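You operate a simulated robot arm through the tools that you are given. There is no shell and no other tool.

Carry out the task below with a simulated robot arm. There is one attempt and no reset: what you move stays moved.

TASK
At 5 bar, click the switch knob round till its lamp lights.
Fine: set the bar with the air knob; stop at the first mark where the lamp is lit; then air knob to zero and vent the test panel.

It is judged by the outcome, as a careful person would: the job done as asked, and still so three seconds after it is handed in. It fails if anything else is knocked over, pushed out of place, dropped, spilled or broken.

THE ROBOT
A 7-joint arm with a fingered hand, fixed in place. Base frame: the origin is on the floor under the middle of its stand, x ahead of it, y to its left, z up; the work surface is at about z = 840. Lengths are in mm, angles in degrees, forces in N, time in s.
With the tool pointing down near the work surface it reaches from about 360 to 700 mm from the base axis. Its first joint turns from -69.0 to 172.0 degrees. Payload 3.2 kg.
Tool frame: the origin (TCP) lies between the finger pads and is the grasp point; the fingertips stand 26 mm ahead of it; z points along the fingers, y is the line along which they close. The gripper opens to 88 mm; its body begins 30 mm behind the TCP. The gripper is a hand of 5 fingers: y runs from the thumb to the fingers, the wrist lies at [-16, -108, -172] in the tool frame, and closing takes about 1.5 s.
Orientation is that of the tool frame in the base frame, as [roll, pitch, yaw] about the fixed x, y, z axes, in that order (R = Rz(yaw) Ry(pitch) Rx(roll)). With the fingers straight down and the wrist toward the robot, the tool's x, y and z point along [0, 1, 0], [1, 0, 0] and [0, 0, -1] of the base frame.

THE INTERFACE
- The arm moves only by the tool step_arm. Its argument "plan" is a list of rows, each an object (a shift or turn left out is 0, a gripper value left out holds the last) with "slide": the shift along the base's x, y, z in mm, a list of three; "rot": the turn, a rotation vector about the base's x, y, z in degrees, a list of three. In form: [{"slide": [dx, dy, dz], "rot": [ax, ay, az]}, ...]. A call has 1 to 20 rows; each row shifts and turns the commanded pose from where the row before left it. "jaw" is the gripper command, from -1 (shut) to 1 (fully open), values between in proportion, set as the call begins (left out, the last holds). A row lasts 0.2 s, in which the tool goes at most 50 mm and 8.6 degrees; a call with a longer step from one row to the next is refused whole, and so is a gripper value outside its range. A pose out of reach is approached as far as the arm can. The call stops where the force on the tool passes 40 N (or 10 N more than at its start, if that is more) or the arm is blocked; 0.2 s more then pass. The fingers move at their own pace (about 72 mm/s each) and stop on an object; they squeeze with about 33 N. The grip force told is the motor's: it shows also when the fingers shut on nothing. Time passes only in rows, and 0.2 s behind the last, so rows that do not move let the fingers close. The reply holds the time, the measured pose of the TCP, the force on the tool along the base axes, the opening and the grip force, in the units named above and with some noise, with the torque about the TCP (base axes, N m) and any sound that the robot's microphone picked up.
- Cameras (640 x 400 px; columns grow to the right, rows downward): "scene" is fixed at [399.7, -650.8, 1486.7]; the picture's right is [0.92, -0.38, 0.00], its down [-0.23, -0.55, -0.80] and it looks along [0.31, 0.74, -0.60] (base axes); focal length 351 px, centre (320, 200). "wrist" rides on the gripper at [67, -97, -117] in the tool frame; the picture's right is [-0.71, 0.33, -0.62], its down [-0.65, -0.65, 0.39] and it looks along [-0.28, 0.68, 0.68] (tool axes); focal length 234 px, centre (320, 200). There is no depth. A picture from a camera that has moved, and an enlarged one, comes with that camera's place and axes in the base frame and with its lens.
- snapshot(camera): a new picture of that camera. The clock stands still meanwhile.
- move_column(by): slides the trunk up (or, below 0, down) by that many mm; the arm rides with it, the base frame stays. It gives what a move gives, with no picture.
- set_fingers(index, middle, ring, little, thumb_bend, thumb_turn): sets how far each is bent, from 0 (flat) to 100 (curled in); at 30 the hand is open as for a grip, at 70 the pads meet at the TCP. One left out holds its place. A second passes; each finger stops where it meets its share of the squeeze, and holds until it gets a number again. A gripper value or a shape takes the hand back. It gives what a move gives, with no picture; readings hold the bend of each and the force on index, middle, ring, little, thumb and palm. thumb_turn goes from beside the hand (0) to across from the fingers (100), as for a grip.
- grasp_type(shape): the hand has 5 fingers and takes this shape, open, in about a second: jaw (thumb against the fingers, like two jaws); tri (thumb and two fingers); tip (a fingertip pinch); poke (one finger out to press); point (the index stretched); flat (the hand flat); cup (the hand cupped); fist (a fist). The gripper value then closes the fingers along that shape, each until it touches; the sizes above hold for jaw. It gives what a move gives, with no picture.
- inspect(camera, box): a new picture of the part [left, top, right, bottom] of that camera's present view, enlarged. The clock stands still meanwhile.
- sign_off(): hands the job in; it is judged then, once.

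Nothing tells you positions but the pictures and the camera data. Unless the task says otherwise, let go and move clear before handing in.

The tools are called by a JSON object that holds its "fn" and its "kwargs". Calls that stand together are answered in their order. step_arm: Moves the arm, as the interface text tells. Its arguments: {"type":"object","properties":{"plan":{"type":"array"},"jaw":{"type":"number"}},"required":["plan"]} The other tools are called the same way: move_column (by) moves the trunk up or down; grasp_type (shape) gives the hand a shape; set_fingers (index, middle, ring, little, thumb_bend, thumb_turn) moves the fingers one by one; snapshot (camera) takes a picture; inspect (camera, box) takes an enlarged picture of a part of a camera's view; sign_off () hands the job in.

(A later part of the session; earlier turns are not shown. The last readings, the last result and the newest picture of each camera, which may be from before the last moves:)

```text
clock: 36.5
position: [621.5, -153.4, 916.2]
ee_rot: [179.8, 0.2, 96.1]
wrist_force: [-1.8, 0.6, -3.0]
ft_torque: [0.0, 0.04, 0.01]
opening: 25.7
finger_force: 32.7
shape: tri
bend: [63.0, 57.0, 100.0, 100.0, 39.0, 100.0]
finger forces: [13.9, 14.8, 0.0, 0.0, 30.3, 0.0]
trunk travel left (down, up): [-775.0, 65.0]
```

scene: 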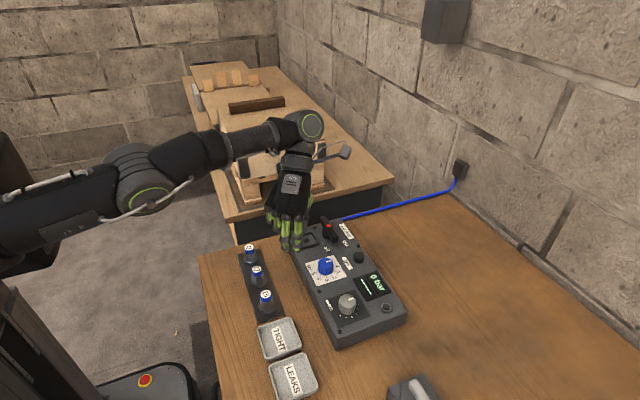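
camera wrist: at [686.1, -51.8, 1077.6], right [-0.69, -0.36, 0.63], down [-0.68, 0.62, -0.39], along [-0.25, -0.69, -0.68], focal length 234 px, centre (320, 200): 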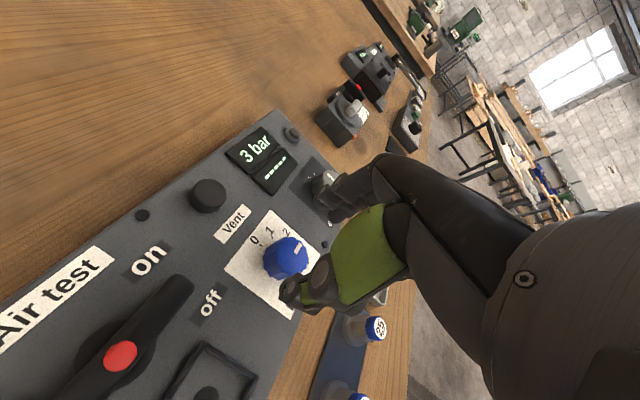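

The grip holds evenly again. I'll turn 36° clockwise to 4 bar and check.

{"fn": "step_arm", "kwargs": {"plan": [{"rot": [0, 0, -6]}, {"rot": [0, 0, -6]}, {"rot": [0, 0, -6]}, {"rot": [0, 0, -6]}, {"rot": [0, 0, -6]}, {"rot": [0, 0, -6]}, {"rot": [0, 0, 0]}]}}

{"fn": "inspect", "kwargs": {"camera": "scene", "box": [290, 210, 410, 320]}}

```text
clock: 38.1
position: [621.2, -154.6, 915.9]
ee_rot: [180.0, 0.1, 60.0]
wrist_force: [-0.8, -3.1, 0.3]
ft_torque: [-0.05, 0.05, 0.01]
opening: 25.6
finger_force: 33.3
shape: tri
bend: [63.0, 57.0, 100.0, 100.0, 39.0, 100.0]
finger forces: [13.8, 17.1, 0.0, 0.0, 30.9, 0.1]
trunk travel left (down, up): [-775.0, 65.0]
```

```text
3.64 times, centred on (350, 265) of scene
camera zoom: at [399.7, -650.8, 1486.7], right [0.92, -0.38, 0.0], down [-0.23, -0.55, -0.8], along [0.31, 0.74, -0.6], focal length 1278 px, centre (211, -36)
```

zoom: 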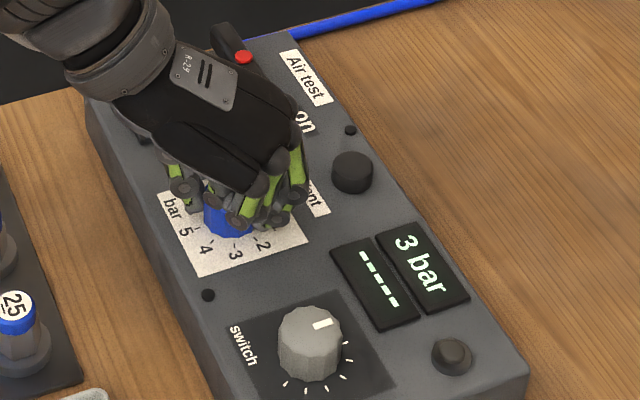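

The display still shows 3, so the knob turns freely rather than clicking, and it now stands near 3.5. I'll turn 52° more towards the 5 mark.

{"fn": "step_arm", "kwargs": {"plan": [{"rot": [0, 0, -6]}, {"rot": [0, 0, -6]}, {"rot": [0, 0, -6]}, {"rot": [0, 0, -6]}, {"rot": [0, 0, -6]}, {"rot": [0, 0, -6]}, {"rot": [0, 0, -6]}, {"rot": [0, 0, -6]}, {"rot": [0, 0, -4]}, {"rot": [0, 0, 0]}]}}

{"fn": "inspect", "kwargs": {"camera": "scene", "box": [290, 210, 410, 320]}}

```text
clock: 40.3
position: [619.8, -156.3, 916.9]
ee_rot: [-179.9, 0.2, 8.0]
wrist_force: [-7.7, -9.4, -3.2]
ft_torque: [-0.24, 0.08, 0.0]
opening: 25.3
finger_force: 33.0
shape: tri
bend: [63.0, 56.0, 100.0, 100.0, 40.0, 100.0]
finger forces: [15.4, 19.8, 0.0, 0.0, 28.6, 0.0]
trunk travel left (down, up): [-775.0, 65.0]
```

```text
3.64 times, centred on (350, 265) of scene
camera zoom: at [399.7, -650.8, 1486.7], right [0.92, -0.38, 0.0], down [-0.23, -0.55, -0.8], along [0.31, 0.74, -0.6], focal length 1278 px, centre (211, -36)
```

zoom: 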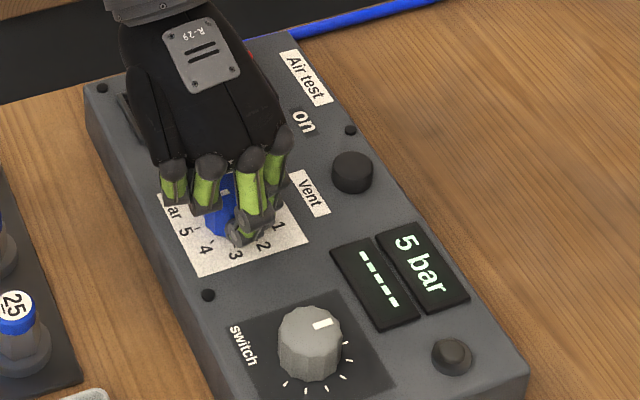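

The display reads 5 bar. I'll add 2° so that it sits squarely on the mark, then release and check the pointer.

{"fn": "step_arm", "kwargs": {"plan": [{"rot": [0, 0, -2]}, {"rot": [0, 0, 0]}]}}

{"fn": "step_arm", "kwargs": {"plan": [{"slide": [0, 0, 0]}, {"slide": [0, 0, 0]}, {"slide": [0, 0, 0]}, {"slide": [0, 0, 0]}, {"slide": [0, 0, 0]}, {"slide": [0, 0, 15]}, {"slide": [0, 0, 15]}, {"slide": [0, 0, 15]}, {"slide": [0, 0, 10]}, {"slide": [0, 0, 0]}], "jaw": 0.4}}

{"fn": "inspect", "kwargs": {"camera": "scene", "box": [290, 210, 410, 320]}}

{"fn": "inspect", "kwargs": {"camera": "wrist", "box": [220, 180, 360, 310]}}

```text
clock: 40.9
position: [621.2, -157.4, 916.7]
ee_rot: [180.0, 0.3, 6.3]
wrist_force: [-7.8, -10.3, -6.4]
ft_torque: [-0.23, 0.12, 0.04]
opening: 25.0
finger_force: 32.8
shape: tri
bend: [62.0, 56.0, 100.0, 100.0, 40.0, 100.0]
finger forces: [15.6, 20.1, 0.0, 0.0, 28.2, 0.0]
trunk travel left (down, up): [-775.0, 65.0]
```

```text
clock: 43.1
position: [622.0, -154.5, 970.6]
ee_rot: [179.9, 0.2, 6.2]
wrist_force: [0.0, 0.3, 0.4]
ft_torque: [-0.01, -0.01, 0.02]
opening: 61.2
finger_force: 0.0
shape: tri
bend: [42.0, 35.0, 99.0, 99.0, 7.0, 99.0]
finger forces: [0.1, 0.0, 0.0, 0.0, 0.1, 0.0]
trunk travel left (down, up): [-775.0, 65.0]
```

```text
3.64 times, centred on (350, 265) of scene
camera zoom: at [399.7, -650.8, 1486.7], right [0.92, -0.38, 0.0], down [-0.23, -0.55, -0.8], along [0.31, 0.74, -0.6], focal length 1278 px, centre (211, -36)
```

zoom: 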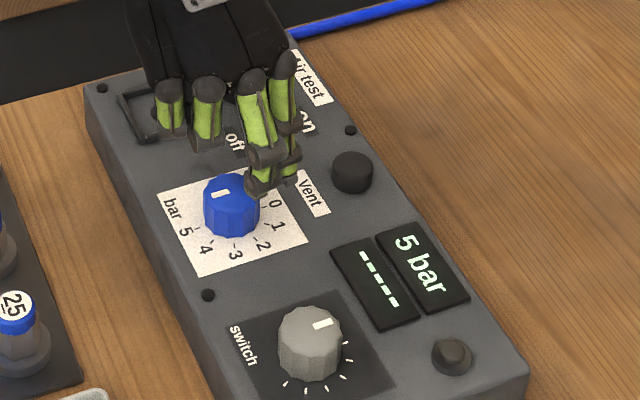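

```text
3.08 times, centred on (290, 245) of wrist
camera zoom: at [679.4, -48.6, 1087.9], right [-0.67, -0.4, 0.63], down [-0.72, 0.58, -0.39], along [-0.21, -0.71, -0.68], focal length 720 px, centre (412, 62)
```

zoom: 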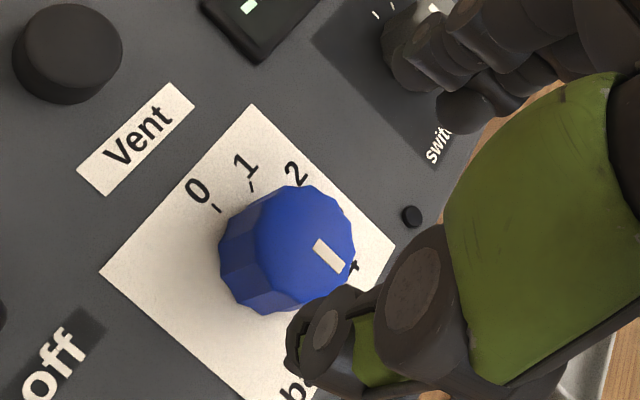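

5 bar is set and the pointer is on 5. Now the switch knob: I'll enlarge its dial to read the mark spacing.

{"fn": "inspect", "kwargs": {"camera": "scene", "box": [325, 280, 375, 320]}}

{"fn": "inspect", "kwargs": {"camera": "scene", "box": [360, 260, 410, 320]}}

```text
10.00 times, centred on (350, 300) of scene
camera zoom: at [399.7, -650.8, 1486.7], right [0.92, -0.38, 0.0], down [-0.23, -0.55, -0.8], along [0.31, 0.74, -0.6], focal length 3514 px, centre (20, -800)
```

zoom: 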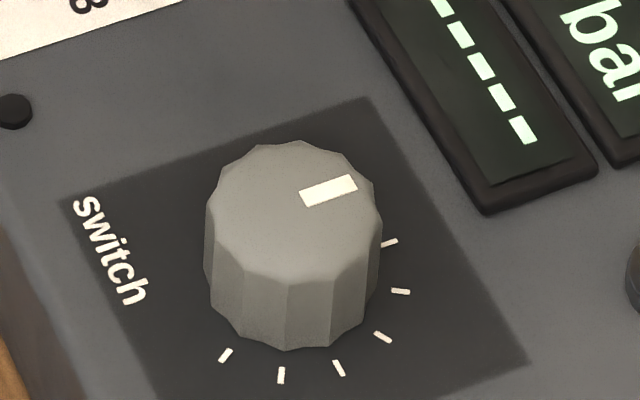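

```text
6.67 times, centred on (385, 290) of scene
camera zoom: at [399.7, -650.8, 1486.7], right [0.92, -0.38, 0.0], down [-0.23, -0.55, -0.8], along [0.31, 0.74, -0.6], focal length 2343 px, centre (-113, -400)
```

zoom: 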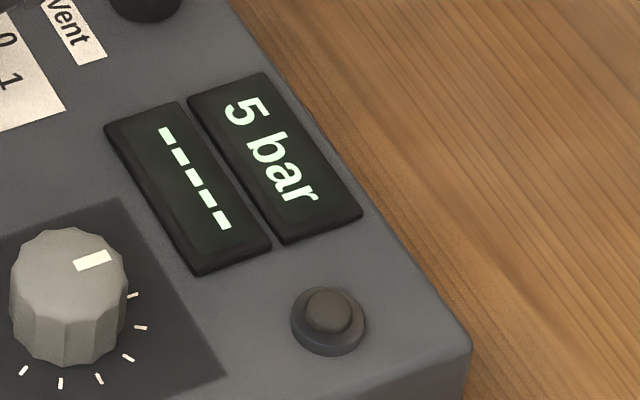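

The switch marks are 30° apart clockwise from +x, six or seven of them, and the knob's axis is at about (621, -263). I'll move there at safe height, turn to yaw 92, and narrow the opening so the fingers stay off the display.

{"fn": "step_arm", "kwargs": {"plan": [{"slide": [0, -9.8, 0], "rot": [0, 0, 7.8]}, {"slide": [0, -9.8, 0], "rot": [0, 0, 7.8]}, {"slide": [0, -9.8, 0], "rot": [0, 0, 7.8]}, {"slide": [0, -9.8, 0], "rot": [0, 0, 7.8]}, {"slide": [0, -9.8, 0], "rot": [0, 0, 7.8]}, {"slide": [0, -9.8, 0], "rot": [0, 0, 7.8]}, {"slide": [0, -9.8, 0], "rot": [0, 0, 7.8]}, {"slide": [0, -9.8, 0], "rot": [0, 0, 7.8]}, {"slide": [0, -9.8, 0], "rot": [0, 0, 7.8]}, {"slide": [0, -9.8, 0], "rot": [0, 0, 7.8]}, {"slide": [0, -9.8, 0], "rot": [0, 0, 7.8]}, {"slide": [0, 0, 0]}], "jaw": 0.15}}

{"fn": "snapshot", "kwargs": {"camera": "scene"}}

{"fn": "snapshot", "kwargs": {"camera": "wrist"}}

```text
clock: 45.7
position: [620.6, -261.5, 971.8]
ee_rot: [179.8, 0.1, 92.0]
wrist_force: [0.0, 0.6, 0.2]
ft_torque: [0.02, 0.03, 0.02]
opening: 51.3
finger_force: 0.0
shape: tri
bend: [46.0, 39.0, 99.0, 99.0, 10.0, 99.0]
finger forces: [0.0, 0.0, 0.0, 0.0, 0.0, 0.0]
trunk travel left (down, up): [-775.0, 65.0]
```

```text
taken
```

scene: 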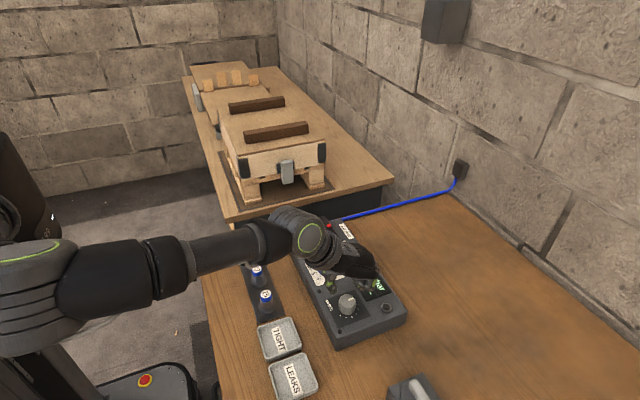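

```text
taken
camera wrist: at [522.3, -197.1, 1088.0], right [0.35, -0.69, 0.63], down [-0.63, -0.67, -0.39], along [0.69, -0.26, -0.67], focal length 234 px, centre (320, 200)
```

wrist: 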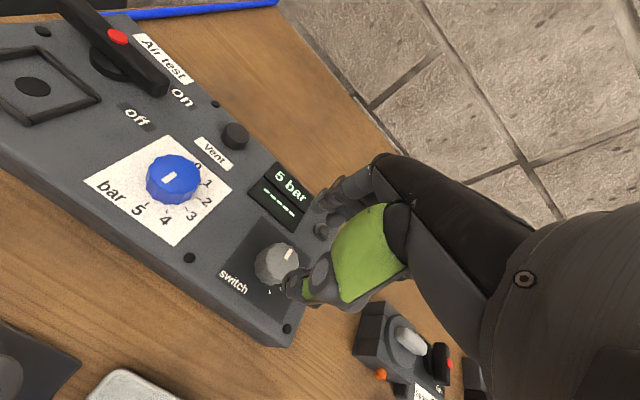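

The hand is over the switch knob and the display still reads 5 bar. I'll lower most of the way and check clearances.

{"fn": "step_arm", "kwargs": {"plan": [{"slide": [0.4, -1.2, -15]}, {"slide": [0, 0, -15]}, {"slide": [0, 0, -12]}, {"slide": [0, 0, 0]}]}}

{"fn": "inspect", "kwargs": {"camera": "scene", "box": [310, 240, 420, 330]}}

{"fn": "inspect", "kwargs": {"camera": "wrist", "box": [220, 160, 370, 310]}}

```text
clock: 46.7
position: [620.7, -262.4, 928.6]
ee_rot: [179.8, 0.2, 92.0]
wrist_force: [0.1, 0.1, -0.6]
ft_torque: [0.02, -0.01, 0.0]
opening: 51.1
finger_force: 0.1
shape: tri
bend: [46.0, 39.0, 99.0, 99.0, 10.0, 99.0]
finger forces: [0.0, 0.0, 0.1, 0.0, 0.0, 0.1]
trunk travel left (down, up): [-775.0, 65.0]
```

```text
4.44 times, centred on (365, 285) of scene
camera zoom: at [399.7, -650.8, 1486.7], right [0.92, -0.38, 0.0], down [-0.23, -0.55, -0.8], along [0.31, 0.74, -0.6], focal length 1562 px, centre (120, -178)
```

zoom: 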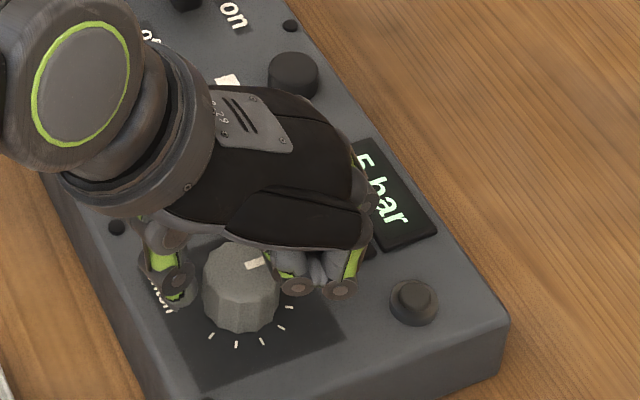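

```text
2.67 times, centred on (295, 235) of wrist
camera zoom: at [522.8, -198.1, 1045.6], right [0.35, -0.69, 0.63], down [-0.63, -0.67, -0.39], along [0.69, -0.26, -0.68], focal length 624 px, centre (387, 107)
```

zoom: 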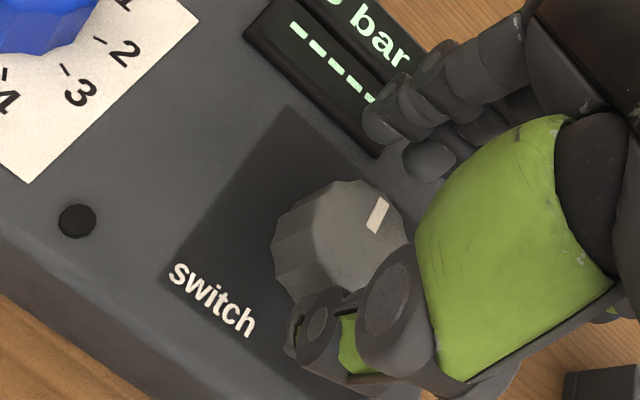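

The knob is centred and the fingers look just clear of the display edge. I'll lower 11 mm in small steps, then close.

{"fn": "step_arm", "kwargs": {"plan": [{"slide": [0, 0, -4]}, {"slide": [0, 0, -4]}, {"slide": [0, 0, -3]}, {"slide": [0, 0, 0]}]}}

{"fn": "inspect", "kwargs": {"camera": "scene", "box": [310, 240, 420, 330]}}

{"fn": "inspect", "kwargs": {"camera": "wrist", "box": [220, 160, 370, 310]}}

```text
clock: 47.7
position: [622.0, -262.8, 918.6]
ee_rot: [179.9, 0.2, 92.1]
wrist_force: [0.1, 0.2, -0.3]
ft_torque: [0.04, 0.0, -0.02]
opening: 50.8
finger_force: 0.1
shape: tri
bend: [46.0, 39.0, 99.0, 99.0, 10.0, 99.0]
finger forces: [0.1, 0.0, 0.1, 0.0, 0.1, 0.0]
trunk travel left (down, up): [-775.0, 65.0]
```

```text
4.44 times, centred on (365, 285) of scene
camera zoom: at [399.7, -650.8, 1486.7], right [0.92, -0.38, 0.0], down [-0.23, -0.55, -0.8], along [0.31, 0.74, -0.6], focal length 1562 px, centre (120, -178)
```

zoom: 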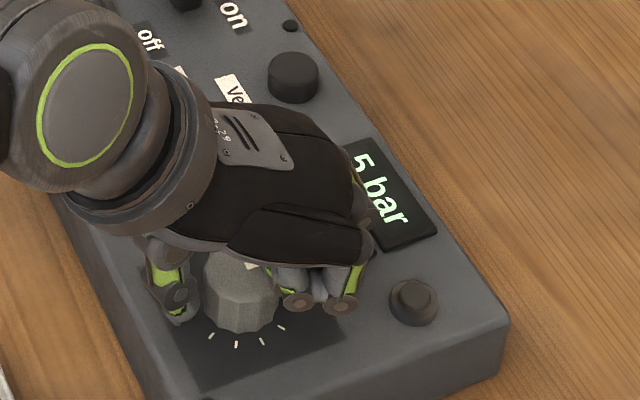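

```text
2.67 times, centred on (295, 235) of wrist
camera zoom: at [524.0, -198.4, 1035.1], right [0.35, -0.69, 0.63], down [-0.63, -0.67, -0.39], along [0.69, -0.26, -0.68], focal length 624 px, centre (387, 107)
```

zoom: 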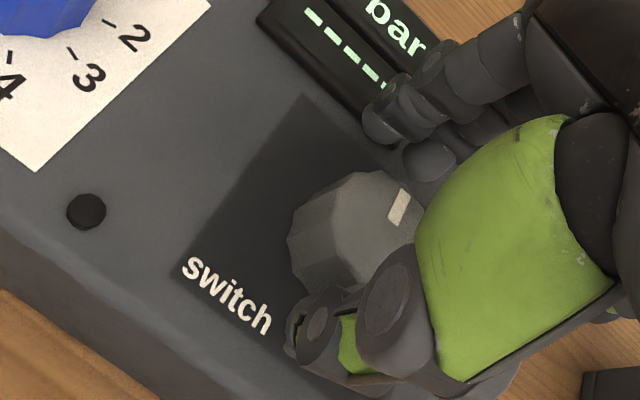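

No contact so far, and the lamp stays in view of the scene camera. Now I'll close on the switch knob.

{"fn": "step_arm", "kwargs": {"plan": [{"slide": [0, 0, 0]}, {"slide": [0, 0, 0]}, {"slide": [0, 0, 0]}, {"slide": [0, 0, 0]}, {"slide": [0, 0, 0]}, {"slide": [0, 0, 0]}], "jaw": -1}}

{"fn": "inspect", "kwargs": {"camera": "scene", "box": [310, 240, 420, 330]}}

```text
clock: 49.1
position: [623.2, -263.3, 917.0]
ee_rot: [-180.0, 0.2, 92.0]
wrist_force: [-1.4, 1.8, -2.5]
ft_torque: [0.05, 0.04, -0.03]
opening: 25.6
finger_force: 32.9
shape: tri
bend: [65.0, 58.0, 100.0, 100.0, 38.0, 100.0]
finger forces: [13.2, 15.0, 0.0, 0.1, 29.8, 0.1]
trunk travel left (down, up): [-775.0, 65.0]
```

```text
4.44 times, centred on (365, 285) of scene
camera zoom: at [399.7, -650.8, 1486.7], right [0.92, -0.38, 0.0], down [-0.23, -0.55, -0.8], along [0.31, 0.74, -0.6], focal length 1562 px, centre (120, -178)
```

zoom: 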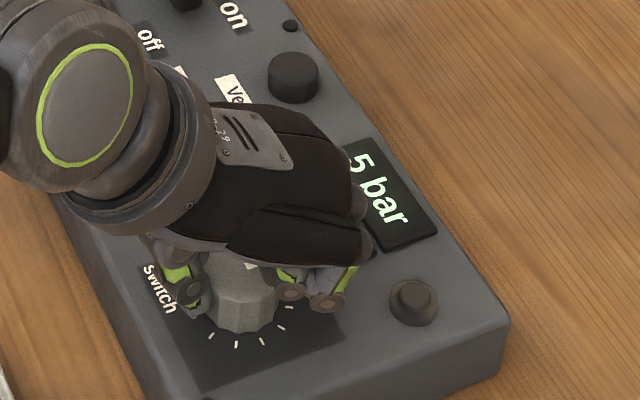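

The switch knob is gripped evenly and the lamp is dark. I'll turn 30° clockwise, one mark, and look.

{"fn": "step_arm", "kwargs": {"plan": [{"rot": [0, 0, -6]}, {"rot": [0, 0, -6]}, {"rot": [0, 0, -6]}, {"rot": [0, 0, -6]}, {"rot": [0, 0, -6]}, {"rot": [0, 0, 0]}]}}

{"fn": "inspect", "kwargs": {"camera": "scene", "box": [310, 240, 420, 330]}}

```text
clock: 50.5
position: [622.8, -265.2, 918.6]
ee_rot: [179.9, 0.1, 61.8]
wrist_force: [3.6, -5.3, -0.9]
ft_torque: [-0.1, -0.05, 0.0]
opening: 25.3
finger_force: 33.0
shape: tri
bend: [65.0, 58.0, 100.0, 100.0, 38.0, 100.0]
finger forces: [14.0, 18.7, 0.0, 0.1, 28.2, 0.1]
trunk travel left (down, up): [-775.0, 65.0]
```

```text
4.44 times, centred on (365, 285) of scene
camera zoom: at [399.7, -650.8, 1486.7], right [0.92, -0.38, 0.0], down [-0.23, -0.55, -0.8], along [0.31, 0.74, -0.6], focal length 1562 px, centre (120, -178)
```

zoom: 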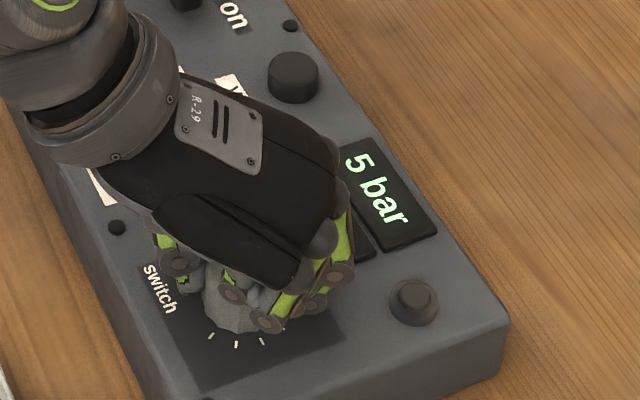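

No click was reported and the lamp is still dark. I'll check the pointer with the wrist camera.

{"fn": "inspect", "kwargs": {"camera": "wrist", "box": [220, 160, 370, 310]}}

{"fn": "inspect", "kwargs": {"camera": "scene", "box": [330, 270, 380, 320]}}

```text
2.67 times, centred on (295, 235) of wrist
camera zoom: at [569.5, -158.2, 1034.8], right [-0.04, -0.78, 0.63], down [-0.88, -0.27, -0.39], along [0.47, -0.57, -0.68], focal length 624 px, centre (387, 107)
```

zoom: 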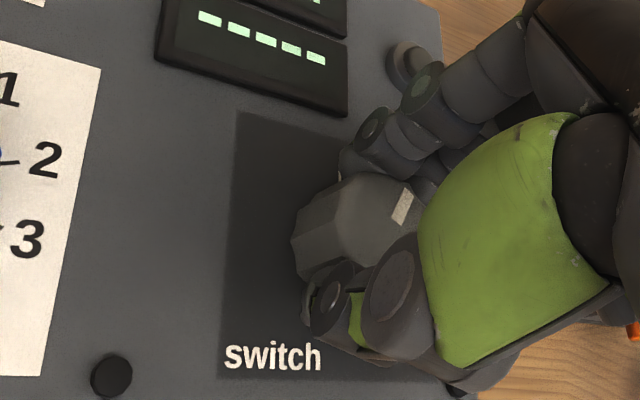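

```text
8.00 times, centred on (355, 295) of scene
camera zoom: at [399.7, -650.8, 1486.7], right [0.92, -0.38, 0.0], down [-0.23, -0.55, -0.8], along [0.31, 0.74, -0.6], focal length 2811 px, centre (40, -560)
```

zoom: 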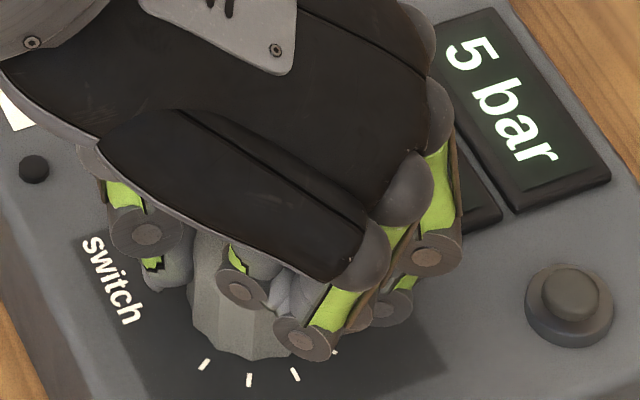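

The pointer moved with the hand, so the switch is at its second mark. I'll wait a moment to be sure the lamp isn't slow, then look again.

{"fn": "step_arm", "kwargs": {"plan": [{"slide": [0, 0, 0]}, {"slide": [0, 0, 0]}, {"slide": [0, 0, 0]}, {"slide": [0, 0, 0]}, {"slide": [0, 0, 0]}]}}

{"fn": "inspect", "kwargs": {"camera": "scene", "box": [360, 270, 420, 330]}}

```text
clock: 51.7
position: [621.8, -264.4, 917.6]
ee_rot: [179.9, 0.2, 61.9]
wrist_force: [2.6, -6.6, -0.1]
ft_torque: [-0.16, -0.11, -0.01]
opening: 25.6
finger_force: 33.2
shape: tri
bend: [64.0, 58.0, 100.0, 100.0, 38.0, 100.0]
finger forces: [14.5, 19.5, 0.0, 0.0, 28.1, 0.0]
trunk travel left (down, up): [-775.0, 65.0]
```

```text
6.67 times, centred on (390, 300) of scene
camera zoom: at [399.7, -650.8, 1486.7], right [0.92, -0.38, 0.0], down [-0.23, -0.55, -0.8], along [0.31, 0.74, -0.6], focal length 2343 px, centre (-147, -467)
```

zoom: 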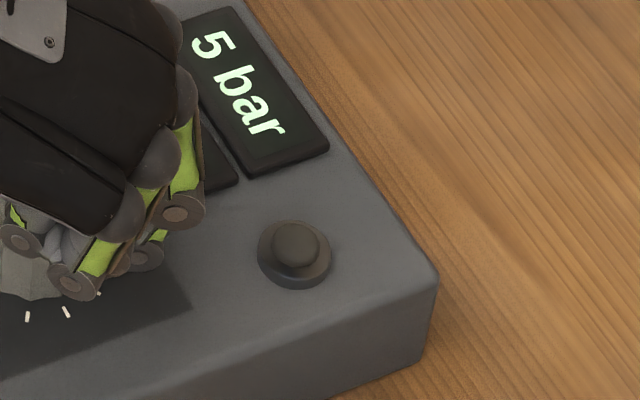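

Still dark at the second mark. I'll turn one more mark, 30°.

{"fn": "step_arm", "kwargs": {"plan": [{"slide": [0, -0.5, 0], "rot": [0, 0, -6]}, {"slide": [0, -0.5, 0], "rot": [0, 0, -6]}, {"rot": [0, 0, -6]}, {"rot": [0, 0, -6]}, {"rot": [0, 0, -6]}, {"rot": [0, 0, 0]}, {"rot": [0, 0, 0]}]}}

{"fn": "inspect", "kwargs": {"camera": "scene", "box": [320, 260, 420, 330]}}

{"fn": "inspect", "kwargs": {"camera": "wrist", "box": [220, 160, 370, 310]}}

```text
clock: 53.3
position: [622.3, -266.1, 917.9]
ee_rot: [179.9, 0.1, 32.0]
wrist_force: [2.0, -9.8, 4.5]
ft_torque: [-0.27, -0.13, 0.0]
opening: 25.6
finger_force: 33.3
shape: tri
bend: [64.0, 57.0, 100.0, 100.0, 39.0, 100.0]
finger forces: [16.4, 20.6, 0.0, 0.0, 27.7, 0.0]
trunk travel left (down, up): [-775.0, 65.0]
```

```text
5.71 times, centred on (370, 295) of scene
camera zoom: at [399.7, -650.8, 1486.7], right [0.92, -0.38, 0.0], down [-0.23, -0.55, -0.8], along [0.31, 0.74, -0.6], focal length 2008 px, centre (34, -343)
```

zoom: 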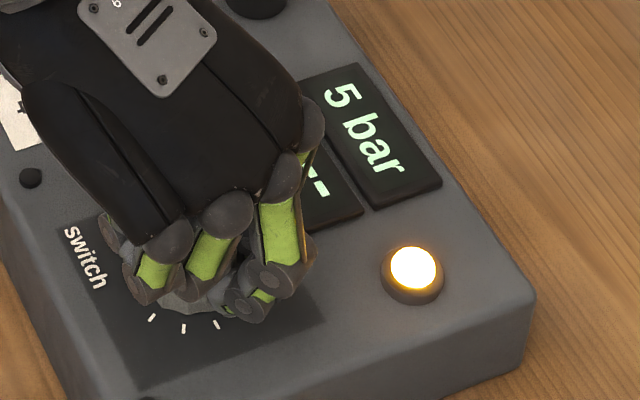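

```text
2.67 times, centred on (295, 235) of wrist
camera zoom: at [628.6, -146.2, 1034.6], right [-0.42, -0.65, 0.63], down [-0.9, 0.21, -0.39], along [0.12, -0.73, -0.68], focal length 624 px, centre (387, 107)
```

zoom: 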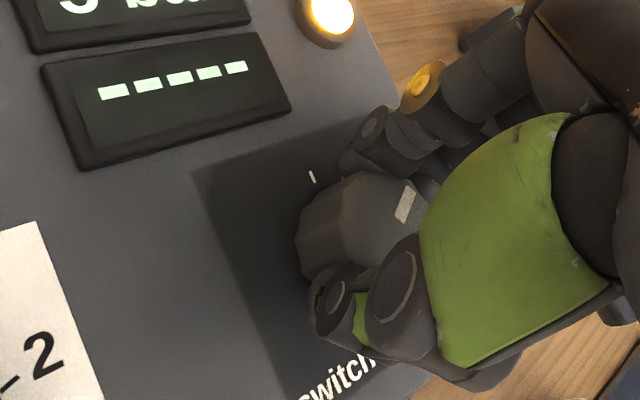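

The lamp is lit at the third mark. I'll release straight up and confirm that the pointer sits on the mark and the lamp stays on.

{"fn": "step_arm", "kwargs": {"plan": [{"slide": [0, 0, 0]}, {"slide": [0, 0, 0]}, {"slide": [0, 0, 0]}, {"slide": [0, 0, 0]}, {"slide": [0, 0, 0]}, {"slide": [0, 0, 12]}, {"slide": [0, 0, 15]}, {"slide": [0, 0, 15]}, {"slide": [0, 0, 12]}, {"slide": [0, 0, 0]}], "jaw": 0.15}}

{"fn": "inspect", "kwargs": {"camera": "scene", "box": [320, 260, 420, 330]}}

{"fn": "inspect", "kwargs": {"camera": "wrist", "box": [200, 140, 370, 310]}}

```text
clock: 55.5
position: [621.8, -264.1, 972.9]
ee_rot: [179.9, 0.2, 32.0]
wrist_force: [-0.1, 0.3, -1.7]
ft_torque: [-0.02, 0.02, -0.01]
opening: 50.2
finger_force: 0.1
shape: tri
bend: [47.0, 40.0, 99.0, 99.0, 10.0, 99.0]
finger forces: [0.0, 0.0, 0.1, 0.0, 0.1, 0.0]
trunk travel left (down, up): [-775.0, 65.0]
```

```text
5.71 times, centred on (370, 295) of scene
camera zoom: at [399.7, -650.8, 1486.7], right [0.92, -0.38, 0.0], down [-0.23, -0.55, -0.8], along [0.31, 0.74, -0.6], focal length 2008 px, centre (34, -343)
```

zoom: 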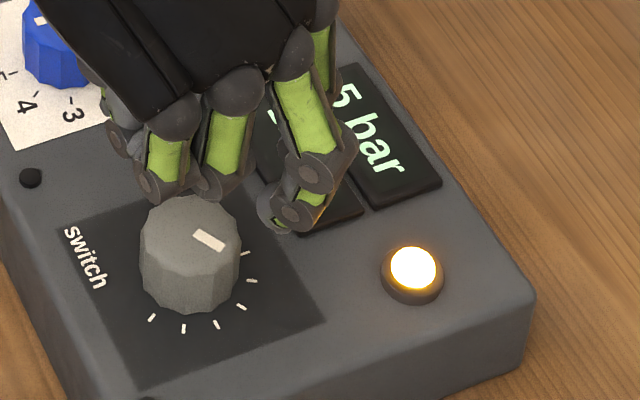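

```text
2.35 times, centred on (285, 225) of wrist
camera zoom: at [629.2, -144.2, 1089.3], right [-0.42, -0.65, 0.63], down [-0.9, 0.21, -0.39], along [0.12, -0.73, -0.68], focal length 551 px, centre (402, 141)
```

zoom: 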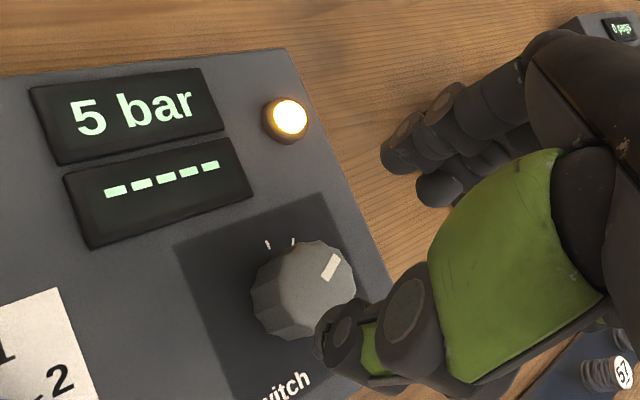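

The lamp stays lit. I'll zoom in to measure the pointer against the third mark.

{"fn": "inspect", "kwargs": {"camera": "scene", "box": [335, 285, 375, 320]}}

{"fn": "inspect", "kwargs": {"camera": "scene", "box": [290, 240, 350, 290]}}

```text
11.43 times, centred on (355, 302) of scene
camera zoom: at [399.7, -650.8, 1486.7], right [0.92, -0.38, 0.0], down [-0.23, -0.55, -0.8], along [0.31, 0.74, -0.6], focal length 4016 px, centre (-80, -971)
```

zoom: 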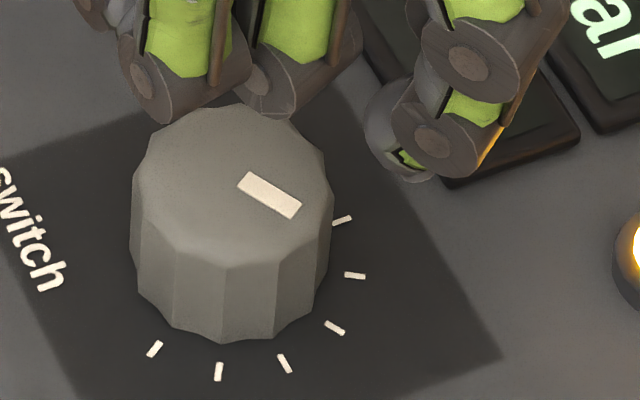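

```text
8.00 times, centred on (320, 265) of scene
camera zoom: at [399.7, -650.8, 1486.7], right [0.92, -0.38, 0.0], down [-0.23, -0.55, -0.8], along [0.31, 0.74, -0.6], focal length 2811 px, centre (320, -320)
```

zoom: 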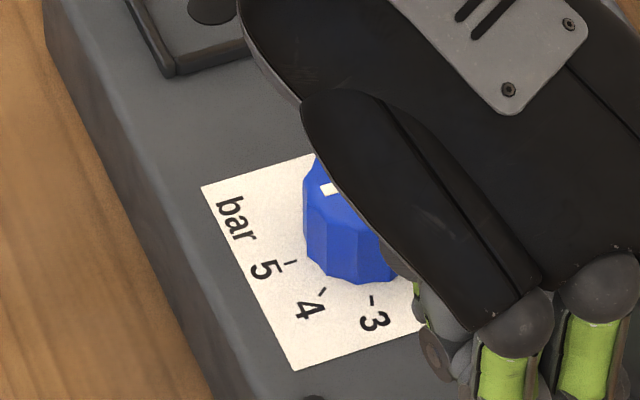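

The pointer is parallel to the third mark and the lamp is lit, so the switch is set. Next is the air knob back to zero: I'll move over it at yaw 3 so I can turn counter-clockwise.

{"fn": "step_arm", "kwargs": {"plan": [{"slide": [0, 22, 0], "rot": [0, 0, -5.8]}, {"slide": [0, 22, 0], "rot": [0, 0, -5.8]}, {"slide": [0, 22, 0], "rot": [0, 0, -5.8]}, {"slide": [0, 22, 0], "rot": [0, 0, -5.8]}, {"slide": [0, 21, 0], "rot": [0, 0, -5.8]}, {"slide": [0, 0, 0]}], "jaw": 0.4}}

{"fn": "inspect", "kwargs": {"camera": "scene", "box": [280, 210, 420, 330]}}

{"fn": "inspect", "kwargs": {"camera": "wrist", "box": [200, 140, 370, 310]}}

```text
clock: 56.9
position: [621.1, -156.1, 973.0]
ee_rot: [179.9, 0.2, 2.9]
wrist_force: [-0.2, -1.2, 0.3]
ft_torque: [0.01, -0.01, 0.0]
opening: 61.1
finger_force: 0.0
shape: tri
bend: [42.0, 35.0, 99.0, 99.0, 8.0, 99.0]
finger forces: [0.1, 0.0, 0.0, 0.1, 0.0, 0.0]
trunk travel left (down, up): [-775.0, 65.0]
```

```text
3.33 times, centred on (350, 270) of scene
camera zoom: at [399.7, -650.8, 1486.7], right [0.92, -0.38, 0.0], down [-0.23, -0.55, -0.8], along [0.31, 0.74, -0.6], focal length 1171 px, centre (220, -33)
```

zoom: 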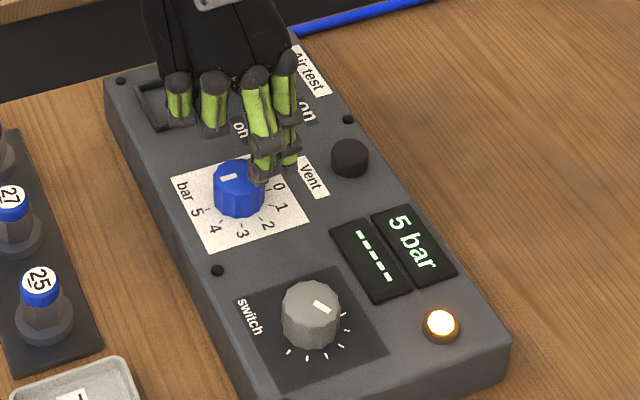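

```text
2.35 times, centred on (285, 225) of wrist
camera zoom: at [684.6, -54.6, 1088.9], right [-0.69, -0.37, 0.63], down [-0.68, 0.62, -0.39], along [-0.25, -0.69, -0.68], focal length 551 px, centre (402, 141)
```

zoom: 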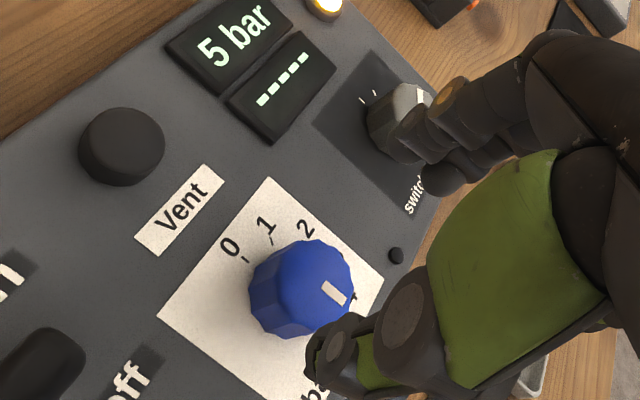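

The air knob lies under the hand. I'll lower around it step by step and close.

{"fn": "step_arm", "kwargs": {"plan": [{"slide": [0.5, 1, -15]}, {"slide": [0, 0, -15]}, {"slide": [0, 0, -12]}, {"slide": [0, 0, -8]}, {"slide": [0, 0, -6]}, {"slide": [0, 0, 0]}]}}

{"fn": "step_arm", "kwargs": {"plan": [{"slide": [0, 0, 0]}, {"slide": [0, 0, 0]}, {"slide": [0, 0, 0]}, {"slide": [0, 0, 0]}, {"slide": [0, 0, 0]}, {"slide": [0, 0, 0]}], "jaw": -1}}

{"fn": "inspect", "kwargs": {"camera": "scene", "box": [280, 210, 420, 330]}}

```text
clock: 58.3
position: [621.1, -154.6, 916.5]
ee_rot: [179.9, 0.2, 3.0]
wrist_force: [-0.5, 1.3, -0.4]
ft_torque: [0.03, 0.0, 0.01]
opening: 61.3
finger_force: 0.1
shape: tri
bend: [42.0, 35.0, 99.0, 99.0, 8.0, 99.0]
finger forces: [0.0, 0.1, 0.0, 0.1, 0.0, 0.1]
trunk travel left (down, up): [-775.0, 65.0]
```

```text
clock: 59.7
position: [622.6, -154.2, 915.9]
ee_rot: [179.9, 0.2, 2.9]
wrist_force: [0.7, 0.9, -1.7]
ft_torque: [0.04, -0.01, -0.02]
opening: 24.6
finger_force: 33.5
shape: tri
bend: [61.0, 52.0, 100.0, 100.0, 43.0, 100.0]
finger forces: [13.5, 15.0, 0.0, 0.0, 29.2, 0.0]
trunk travel left (down, up): [-775.0, 65.0]
```

```text
3.33 times, centred on (350, 270) of scene
camera zoom: at [399.7, -650.8, 1486.7], right [0.92, -0.38, 0.0], down [-0.23, -0.55, -0.8], along [0.31, 0.74, -0.6], focal length 1171 px, centre (220, -33)
```

zoom: 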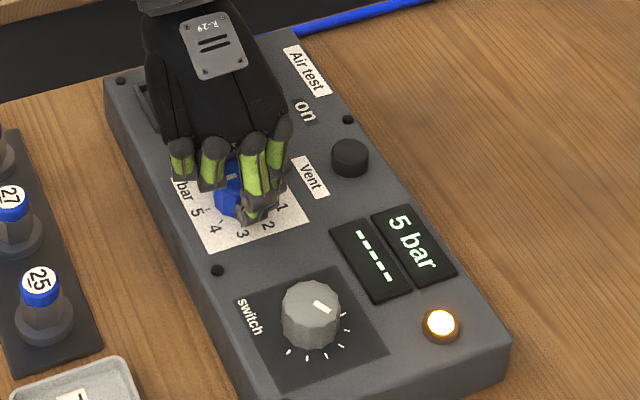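

The grip is even. I'll turn counter-clockwise about 94°.

{"fn": "step_arm", "kwargs": {"plan": [{"rot": [0, 0, 6]}, {"rot": [0, 0, 6]}, {"rot": [0, 0, 6]}, {"rot": [0, 0, 6]}, {"rot": [0, 0, 6]}, {"rot": [0, 0, 6]}, {"rot": [0, 0, 6]}, {"rot": [0, 0, 6]}, {"rot": [0, 0, 6]}, {"rot": [0, 0, 6]}, {"rot": [0, 0, 6]}, {"rot": [0, 0, 6]}, {"rot": [0, 0, 6]}, {"rot": [0, 0, 6]}, {"rot": [0, 0, 6]}, {"rot": [0, 0, 4]}, {"rot": [0, 0, 0]}]}}

{"fn": "inspect", "kwargs": {"camera": "scene", "box": [280, 210, 420, 330]}}

{"fn": "inspect", "kwargs": {"camera": "wrist", "box": [200, 140, 370, 310]}}

```text
clock: 63.3
position: [619.5, -152.9, 915.5]
ee_rot: [179.9, 0.3, 97.0]
wrist_force: [-13.2, 8.2, -7.3]
ft_torque: [0.1, 0.41, -0.03]
opening: 23.5
finger_force: 33.2
shape: tri
bend: [62.0, 55.0, 100.0, 100.0, 43.0, 96.0]
finger forces: [13.4, 11.5, 0.0, 0.0, 36.6, 0.0]
trunk travel left (down, up): [-775.0, 65.0]
```

```text
3.33 times, centred on (350, 270) of scene
camera zoom: at [399.7, -650.8, 1486.7], right [0.92, -0.38, 0.0], down [-0.23, -0.55, -0.8], along [0.31, 0.74, -0.6], focal length 1171 px, centre (220, -33)
```

zoom: 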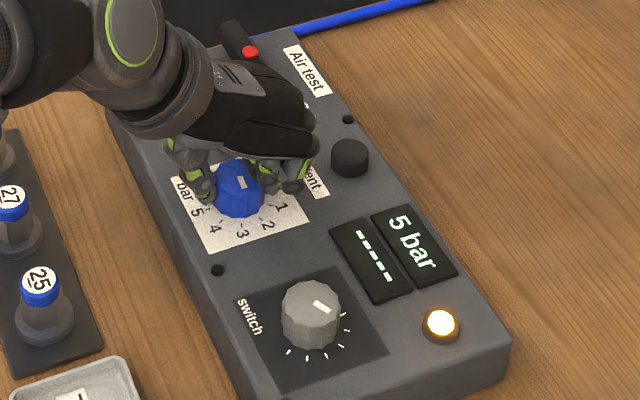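

```text
2.35 times, centred on (285, 225) of wrist
camera zoom: at [516.6, -96.8, 1033.3], right [0.41, -0.66, 0.63], down [-0.57, -0.73, -0.39], along [0.71, -0.2, -0.68], focal length 551 px, centre (402, 141)
```

zoom: 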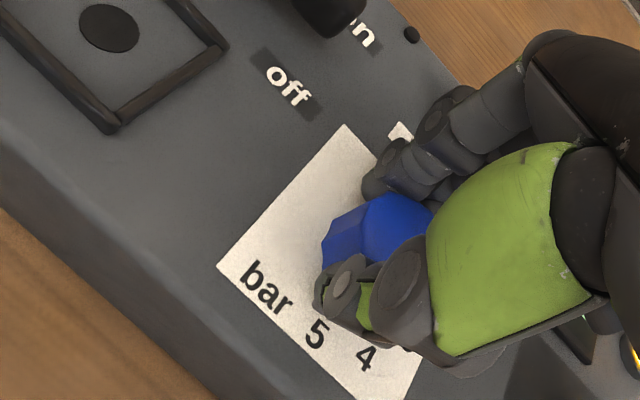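

The pointer has come back to about 2.5 while the display holds 5 bar, so pressure is trapped until vented. I'll release, lift and turn back for the second half.

{"fn": "step_arm", "kwargs": {"plan": [{"slide": [0, 0, 0]}, {"slide": [0, 0, 0]}, {"slide": [0, 0, 0]}, {"slide": [0, 0, 0]}, {"slide": [0, 0, 0]}, {"slide": [0, 0, 12]}, {"slide": [0, 0, 15]}, {"slide": [0, 0, 15]}, {"slide": [0, 0, 10]}, {"slide": [0, 0, 0]}], "jaw": 0.4}}

{"fn": "inspect", "kwargs": {"camera": "scene", "box": [280, 210, 420, 330]}}

{"fn": "inspect", "kwargs": {"camera": "scene", "box": [300, 250, 350, 285]}}

```text
clock: 65.5
position: [623.5, -153.0, 968.1]
ee_rot: [179.9, 0.3, 97.0]
wrist_force: [0.6, -0.7, -0.4]
ft_torque: [0.0, 0.01, -0.02]
opening: 61.0
finger_force: 0.0
shape: tri
bend: [42.0, 35.0, 99.0, 99.0, 7.0, 99.0]
finger forces: [0.0, 0.0, 0.0, 0.0, 0.0, 0.1]
trunk travel left (down, up): [-775.0, 65.0]
```

```text
3.33 times, centred on (350, 270) of scene
camera zoom: at [399.7, -650.8, 1486.7], right [0.92, -0.38, 0.0], down [-0.23, -0.55, -0.8], along [0.31, 0.74, -0.6], focal length 1171 px, centre (220, -33)
```

zoom: 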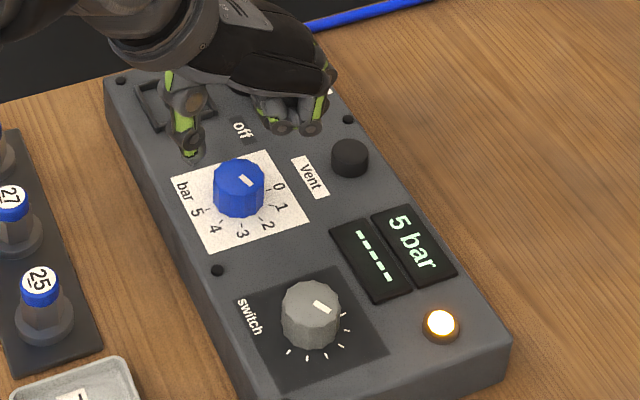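

```text
11.43 times, centred on (325, 268) of scene
camera zoom: at [399.7, -650.8, 1486.7], right [0.92, -0.38, 0.0], down [-0.23, -0.55, -0.8], along [0.31, 0.74, -0.6], focal length 4016 px, centre (263, -571)
```

zoom: 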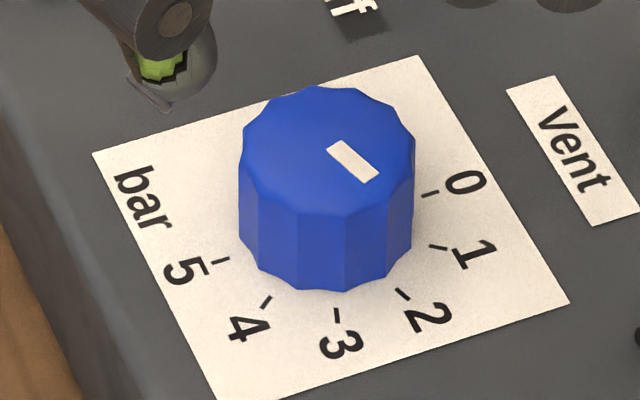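

The pointer settled on 2, so 72° remain. I'll turn the hand back to yaw 14, lower and grip again.

{"fn": "step_arm", "kwargs": {"plan": [{"slide": [-0.2, -0.1, 0], "rot": [0, 0, -7.5]}, {"slide": [-0.2, -0.1, 0], "rot": [0, 0, -7.5]}, {"slide": [-0.2, -0.1, 0], "rot": [0, 0, -7.5]}, {"slide": [-0.2, -0.1, 0], "rot": [0, 0, -7.5]}, {"slide": [-0.2, -0.1, 0], "rot": [0, 0, -7.5]}, {"slide": [0, 0, 0], "rot": [0, 0, -7.5]}, {"slide": [0, 0, 0], "rot": [0, 0, -7.5]}, {"slide": [0, 0, 0], "rot": [0, 0, -7.5]}, {"slide": [0, 0, 0], "rot": [0, 0, -7.5]}, {"slide": [0, 0, 0], "rot": [0, 0, -7.5]}, {"slide": [0, 0, 0], "rot": [0, 0, -7.5]}, {"slide": [0, 0, 0]}]}}

{"fn": "step_arm", "kwargs": {"plan": [{"slide": [0, 0, -15]}, {"slide": [0, 0, -15]}, {"slide": [0, 0, -12]}, {"slide": [0, 0, -6]}, {"slide": [0, 0, -4]}, {"slide": [0, 0, 0]}]}}

{"fn": "inspect", "kwargs": {"camera": "scene", "box": [280, 210, 420, 330]}}

{"fn": "inspect", "kwargs": {"camera": "wrist", "box": [200, 140, 370, 310]}}

```text
clock: 68.1
position: [620.3, -154.4, 968.2]
ee_rot: [179.9, 0.2, 14.4]
wrist_force: [-0.2, 0.1, 0.4]
ft_torque: [0.02, -0.01, 0.04]
opening: 61.5
finger_force: 0.2
shape: tri
bend: [42.0, 35.0, 99.0, 99.0, 7.0, 99.0]
finger forces: [0.0, 0.1, 0.0, 0.0, 0.0, 0.0]
trunk travel left (down, up): [-775.0, 65.0]
```

```text
clock: 69.5
position: [622.1, -155.3, 916.3]
ee_rot: [179.9, 0.3, 14.5]
wrist_force: [0.3, 0.1, 0.4]
ft_torque: [-0.02, 0.02, -0.01]
opening: 61.2
finger_force: 0.1
shape: tri
bend: [42.0, 35.0, 99.0, 99.0, 7.0, 99.0]
finger forces: [0.0, 0.0, 0.0, 0.1, 0.0, 0.0]
trunk travel left (down, up): [-775.0, 65.0]
```

```text
3.33 times, centred on (350, 270) of scene
camera zoom: at [399.7, -650.8, 1486.7], right [0.92, -0.38, 0.0], down [-0.23, -0.55, -0.8], along [0.31, 0.74, -0.6], focal length 1171 px, centre (220, -33)
```

zoom: 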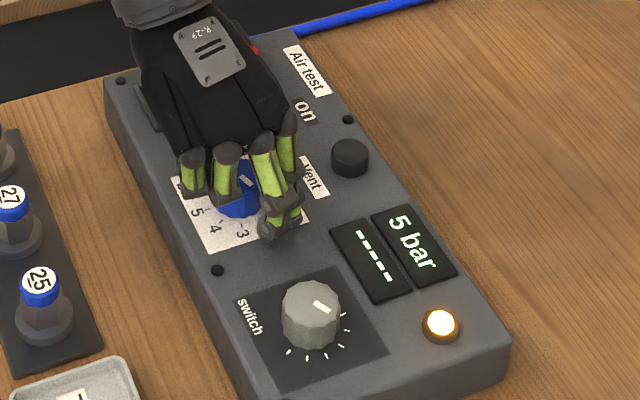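

```text
2.35 times, centred on (285, 225) of wrist
camera zoom: at [663.0, -42.7, 1033.0], right [-0.6, -0.5, 0.63], down [-0.79, 0.47, -0.39], along [-0.1, -0.73, -0.68], focal length 551 px, centre (402, 141)
```

zoom: 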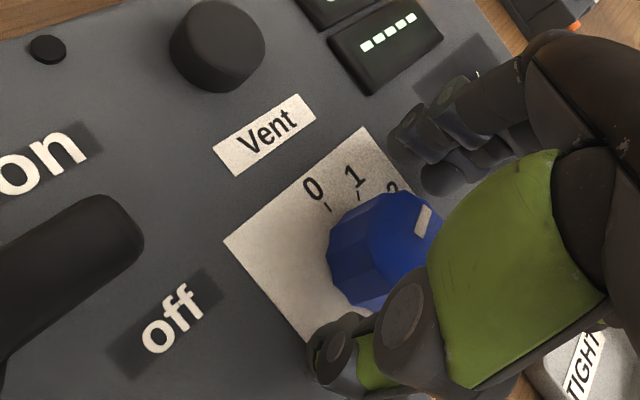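

The knob is between thumb and fingers. I'll close and turn 72° counter-clockwise, then check the pointer.

{"fn": "step_arm", "kwargs": {"plan": [{"slide": [0, 0, 0]}, {"slide": [0, 0, 0]}, {"slide": [0, 0, 0]}, {"slide": [0, 0, 0]}, {"slide": [0, 0, 0]}, {"slide": [0, 0, 0]}, {"rot": [0, 0, 6]}, {"rot": [0, 0, 6]}, {"rot": [0, 0, 6]}, {"rot": [0, 0, 6]}, {"rot": [0, 0, 6]}, {"rot": [0, 0, 6]}, {"rot": [0, 0, 6]}, {"rot": [0, 0, 6]}, {"rot": [0, 0, 6]}, {"rot": [0, 0, 6]}, {"rot": [0, 0, 6]}, {"rot": [0, 0, 6]}, {"rot": [0, 0, 0]}], "jaw": -1}}

{"fn": "inspect", "kwargs": {"camera": "scene", "box": [280, 210, 420, 330]}}

{"fn": "inspect", "kwargs": {"camera": "wrist", "box": [200, 140, 370, 310]}}

```text
clock: 73.5
position: [619.8, -154.4, 916.5]
ee_rot: [179.9, 0.4, 86.5]
wrist_force: [-6.9, 8.1, -5.2]
ft_torque: [0.12, 0.23, -0.02]
opening: 24.5
finger_force: 33.3
shape: tri
bend: [62.0, 55.0, 100.0, 100.0, 42.0, 97.0]
finger forces: [13.9, 13.0, 0.0, 0.0, 34.6, 0.0]
trunk travel left (down, up): [-775.0, 65.0]
```

```text
3.33 times, centred on (350, 270) of scene
camera zoom: at [399.7, -650.8, 1486.7], right [0.92, -0.38, 0.0], down [-0.23, -0.55, -0.8], along [0.31, 0.74, -0.6], focal length 1171 px, centre (220, -33)
```

zoom: 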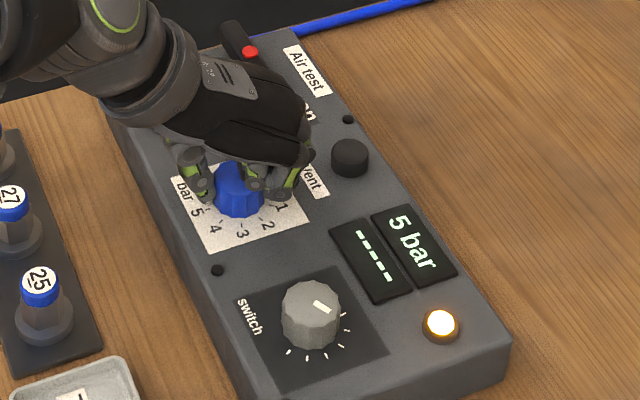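

```text
2.35 times, centred on (285, 225) of wrist
camera zoom: at [528.3, -79.3, 1032.9], right [0.29, -0.72, 0.63], down [-0.69, -0.61, -0.39], along [0.66, -0.32, -0.68], focal length 551 px, centre (402, 141)
```

zoom: 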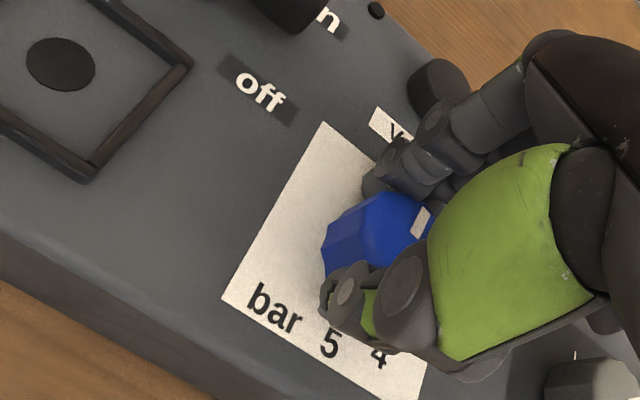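

I'll release, rise and read the pointer.

{"fn": "step_arm", "kwargs": {"plan": [{"slide": [0, 0, 0]}, {"slide": [0, 0, 0]}, {"slide": [0, 0, 0]}, {"slide": [0, 0, 0]}, {"slide": [0, 0, 0]}, {"slide": [0, 0, 12]}, {"slide": [0, 0, 15]}, {"slide": [0, 0, 15]}, {"slide": [0, 0, 12]}, {"slide": [0, 0, 0]}], "jaw": 0.4}}

{"fn": "inspect", "kwargs": {"camera": "scene", "box": [280, 210, 420, 330]}}

{"fn": "inspect", "kwargs": {"camera": "scene", "box": [300, 250, 350, 285]}}

```text
clock: 75.7
position: [622.1, -153.5, 970.6]
ee_rot: [179.9, 0.2, 86.5]
wrist_force: [0.1, -0.6, 0.8]
ft_torque: [-0.03, 0.01, 0.0]
opening: 60.9
finger_force: 0.0
shape: tri
bend: [42.0, 35.0, 99.0, 99.0, 7.0, 99.0]
finger forces: [0.0, 0.0, 0.1, 0.0, 0.0, 0.1]
trunk travel left (down, up): [-775.0, 65.0]
```

```text
3.33 times, centred on (350, 270) of scene
camera zoom: at [399.7, -650.8, 1486.7], right [0.92, -0.38, 0.0], down [-0.23, -0.55, -0.8], along [0.31, 0.74, -0.6], focal length 1171 px, centre (220, -33)
```

zoom: 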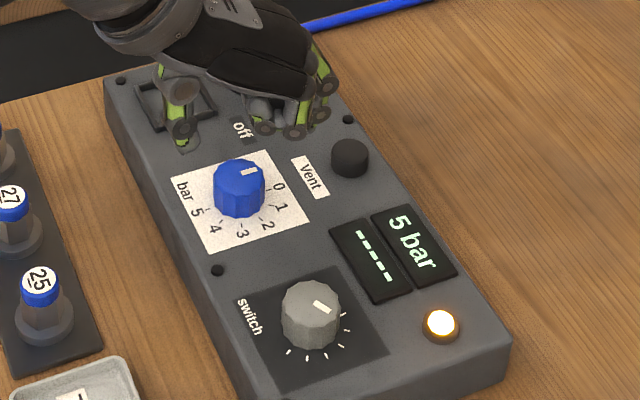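

```text
11.43 times, centred on (325, 268) of scene
camera zoom: at [399.7, -650.8, 1486.7], right [0.92, -0.38, 0.0], down [-0.23, -0.55, -0.8], along [0.31, 0.74, -0.6], focal length 4016 px, centre (263, -571)
```

zoom: 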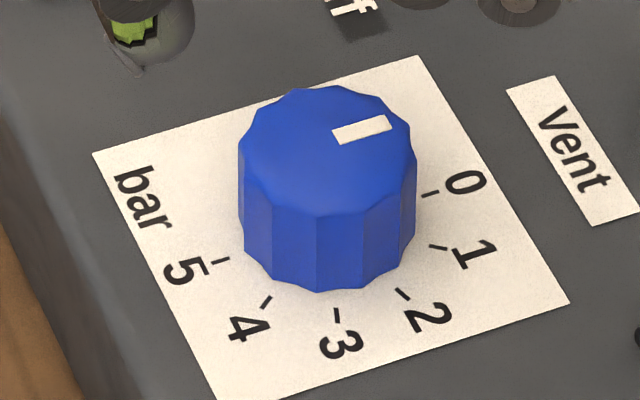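

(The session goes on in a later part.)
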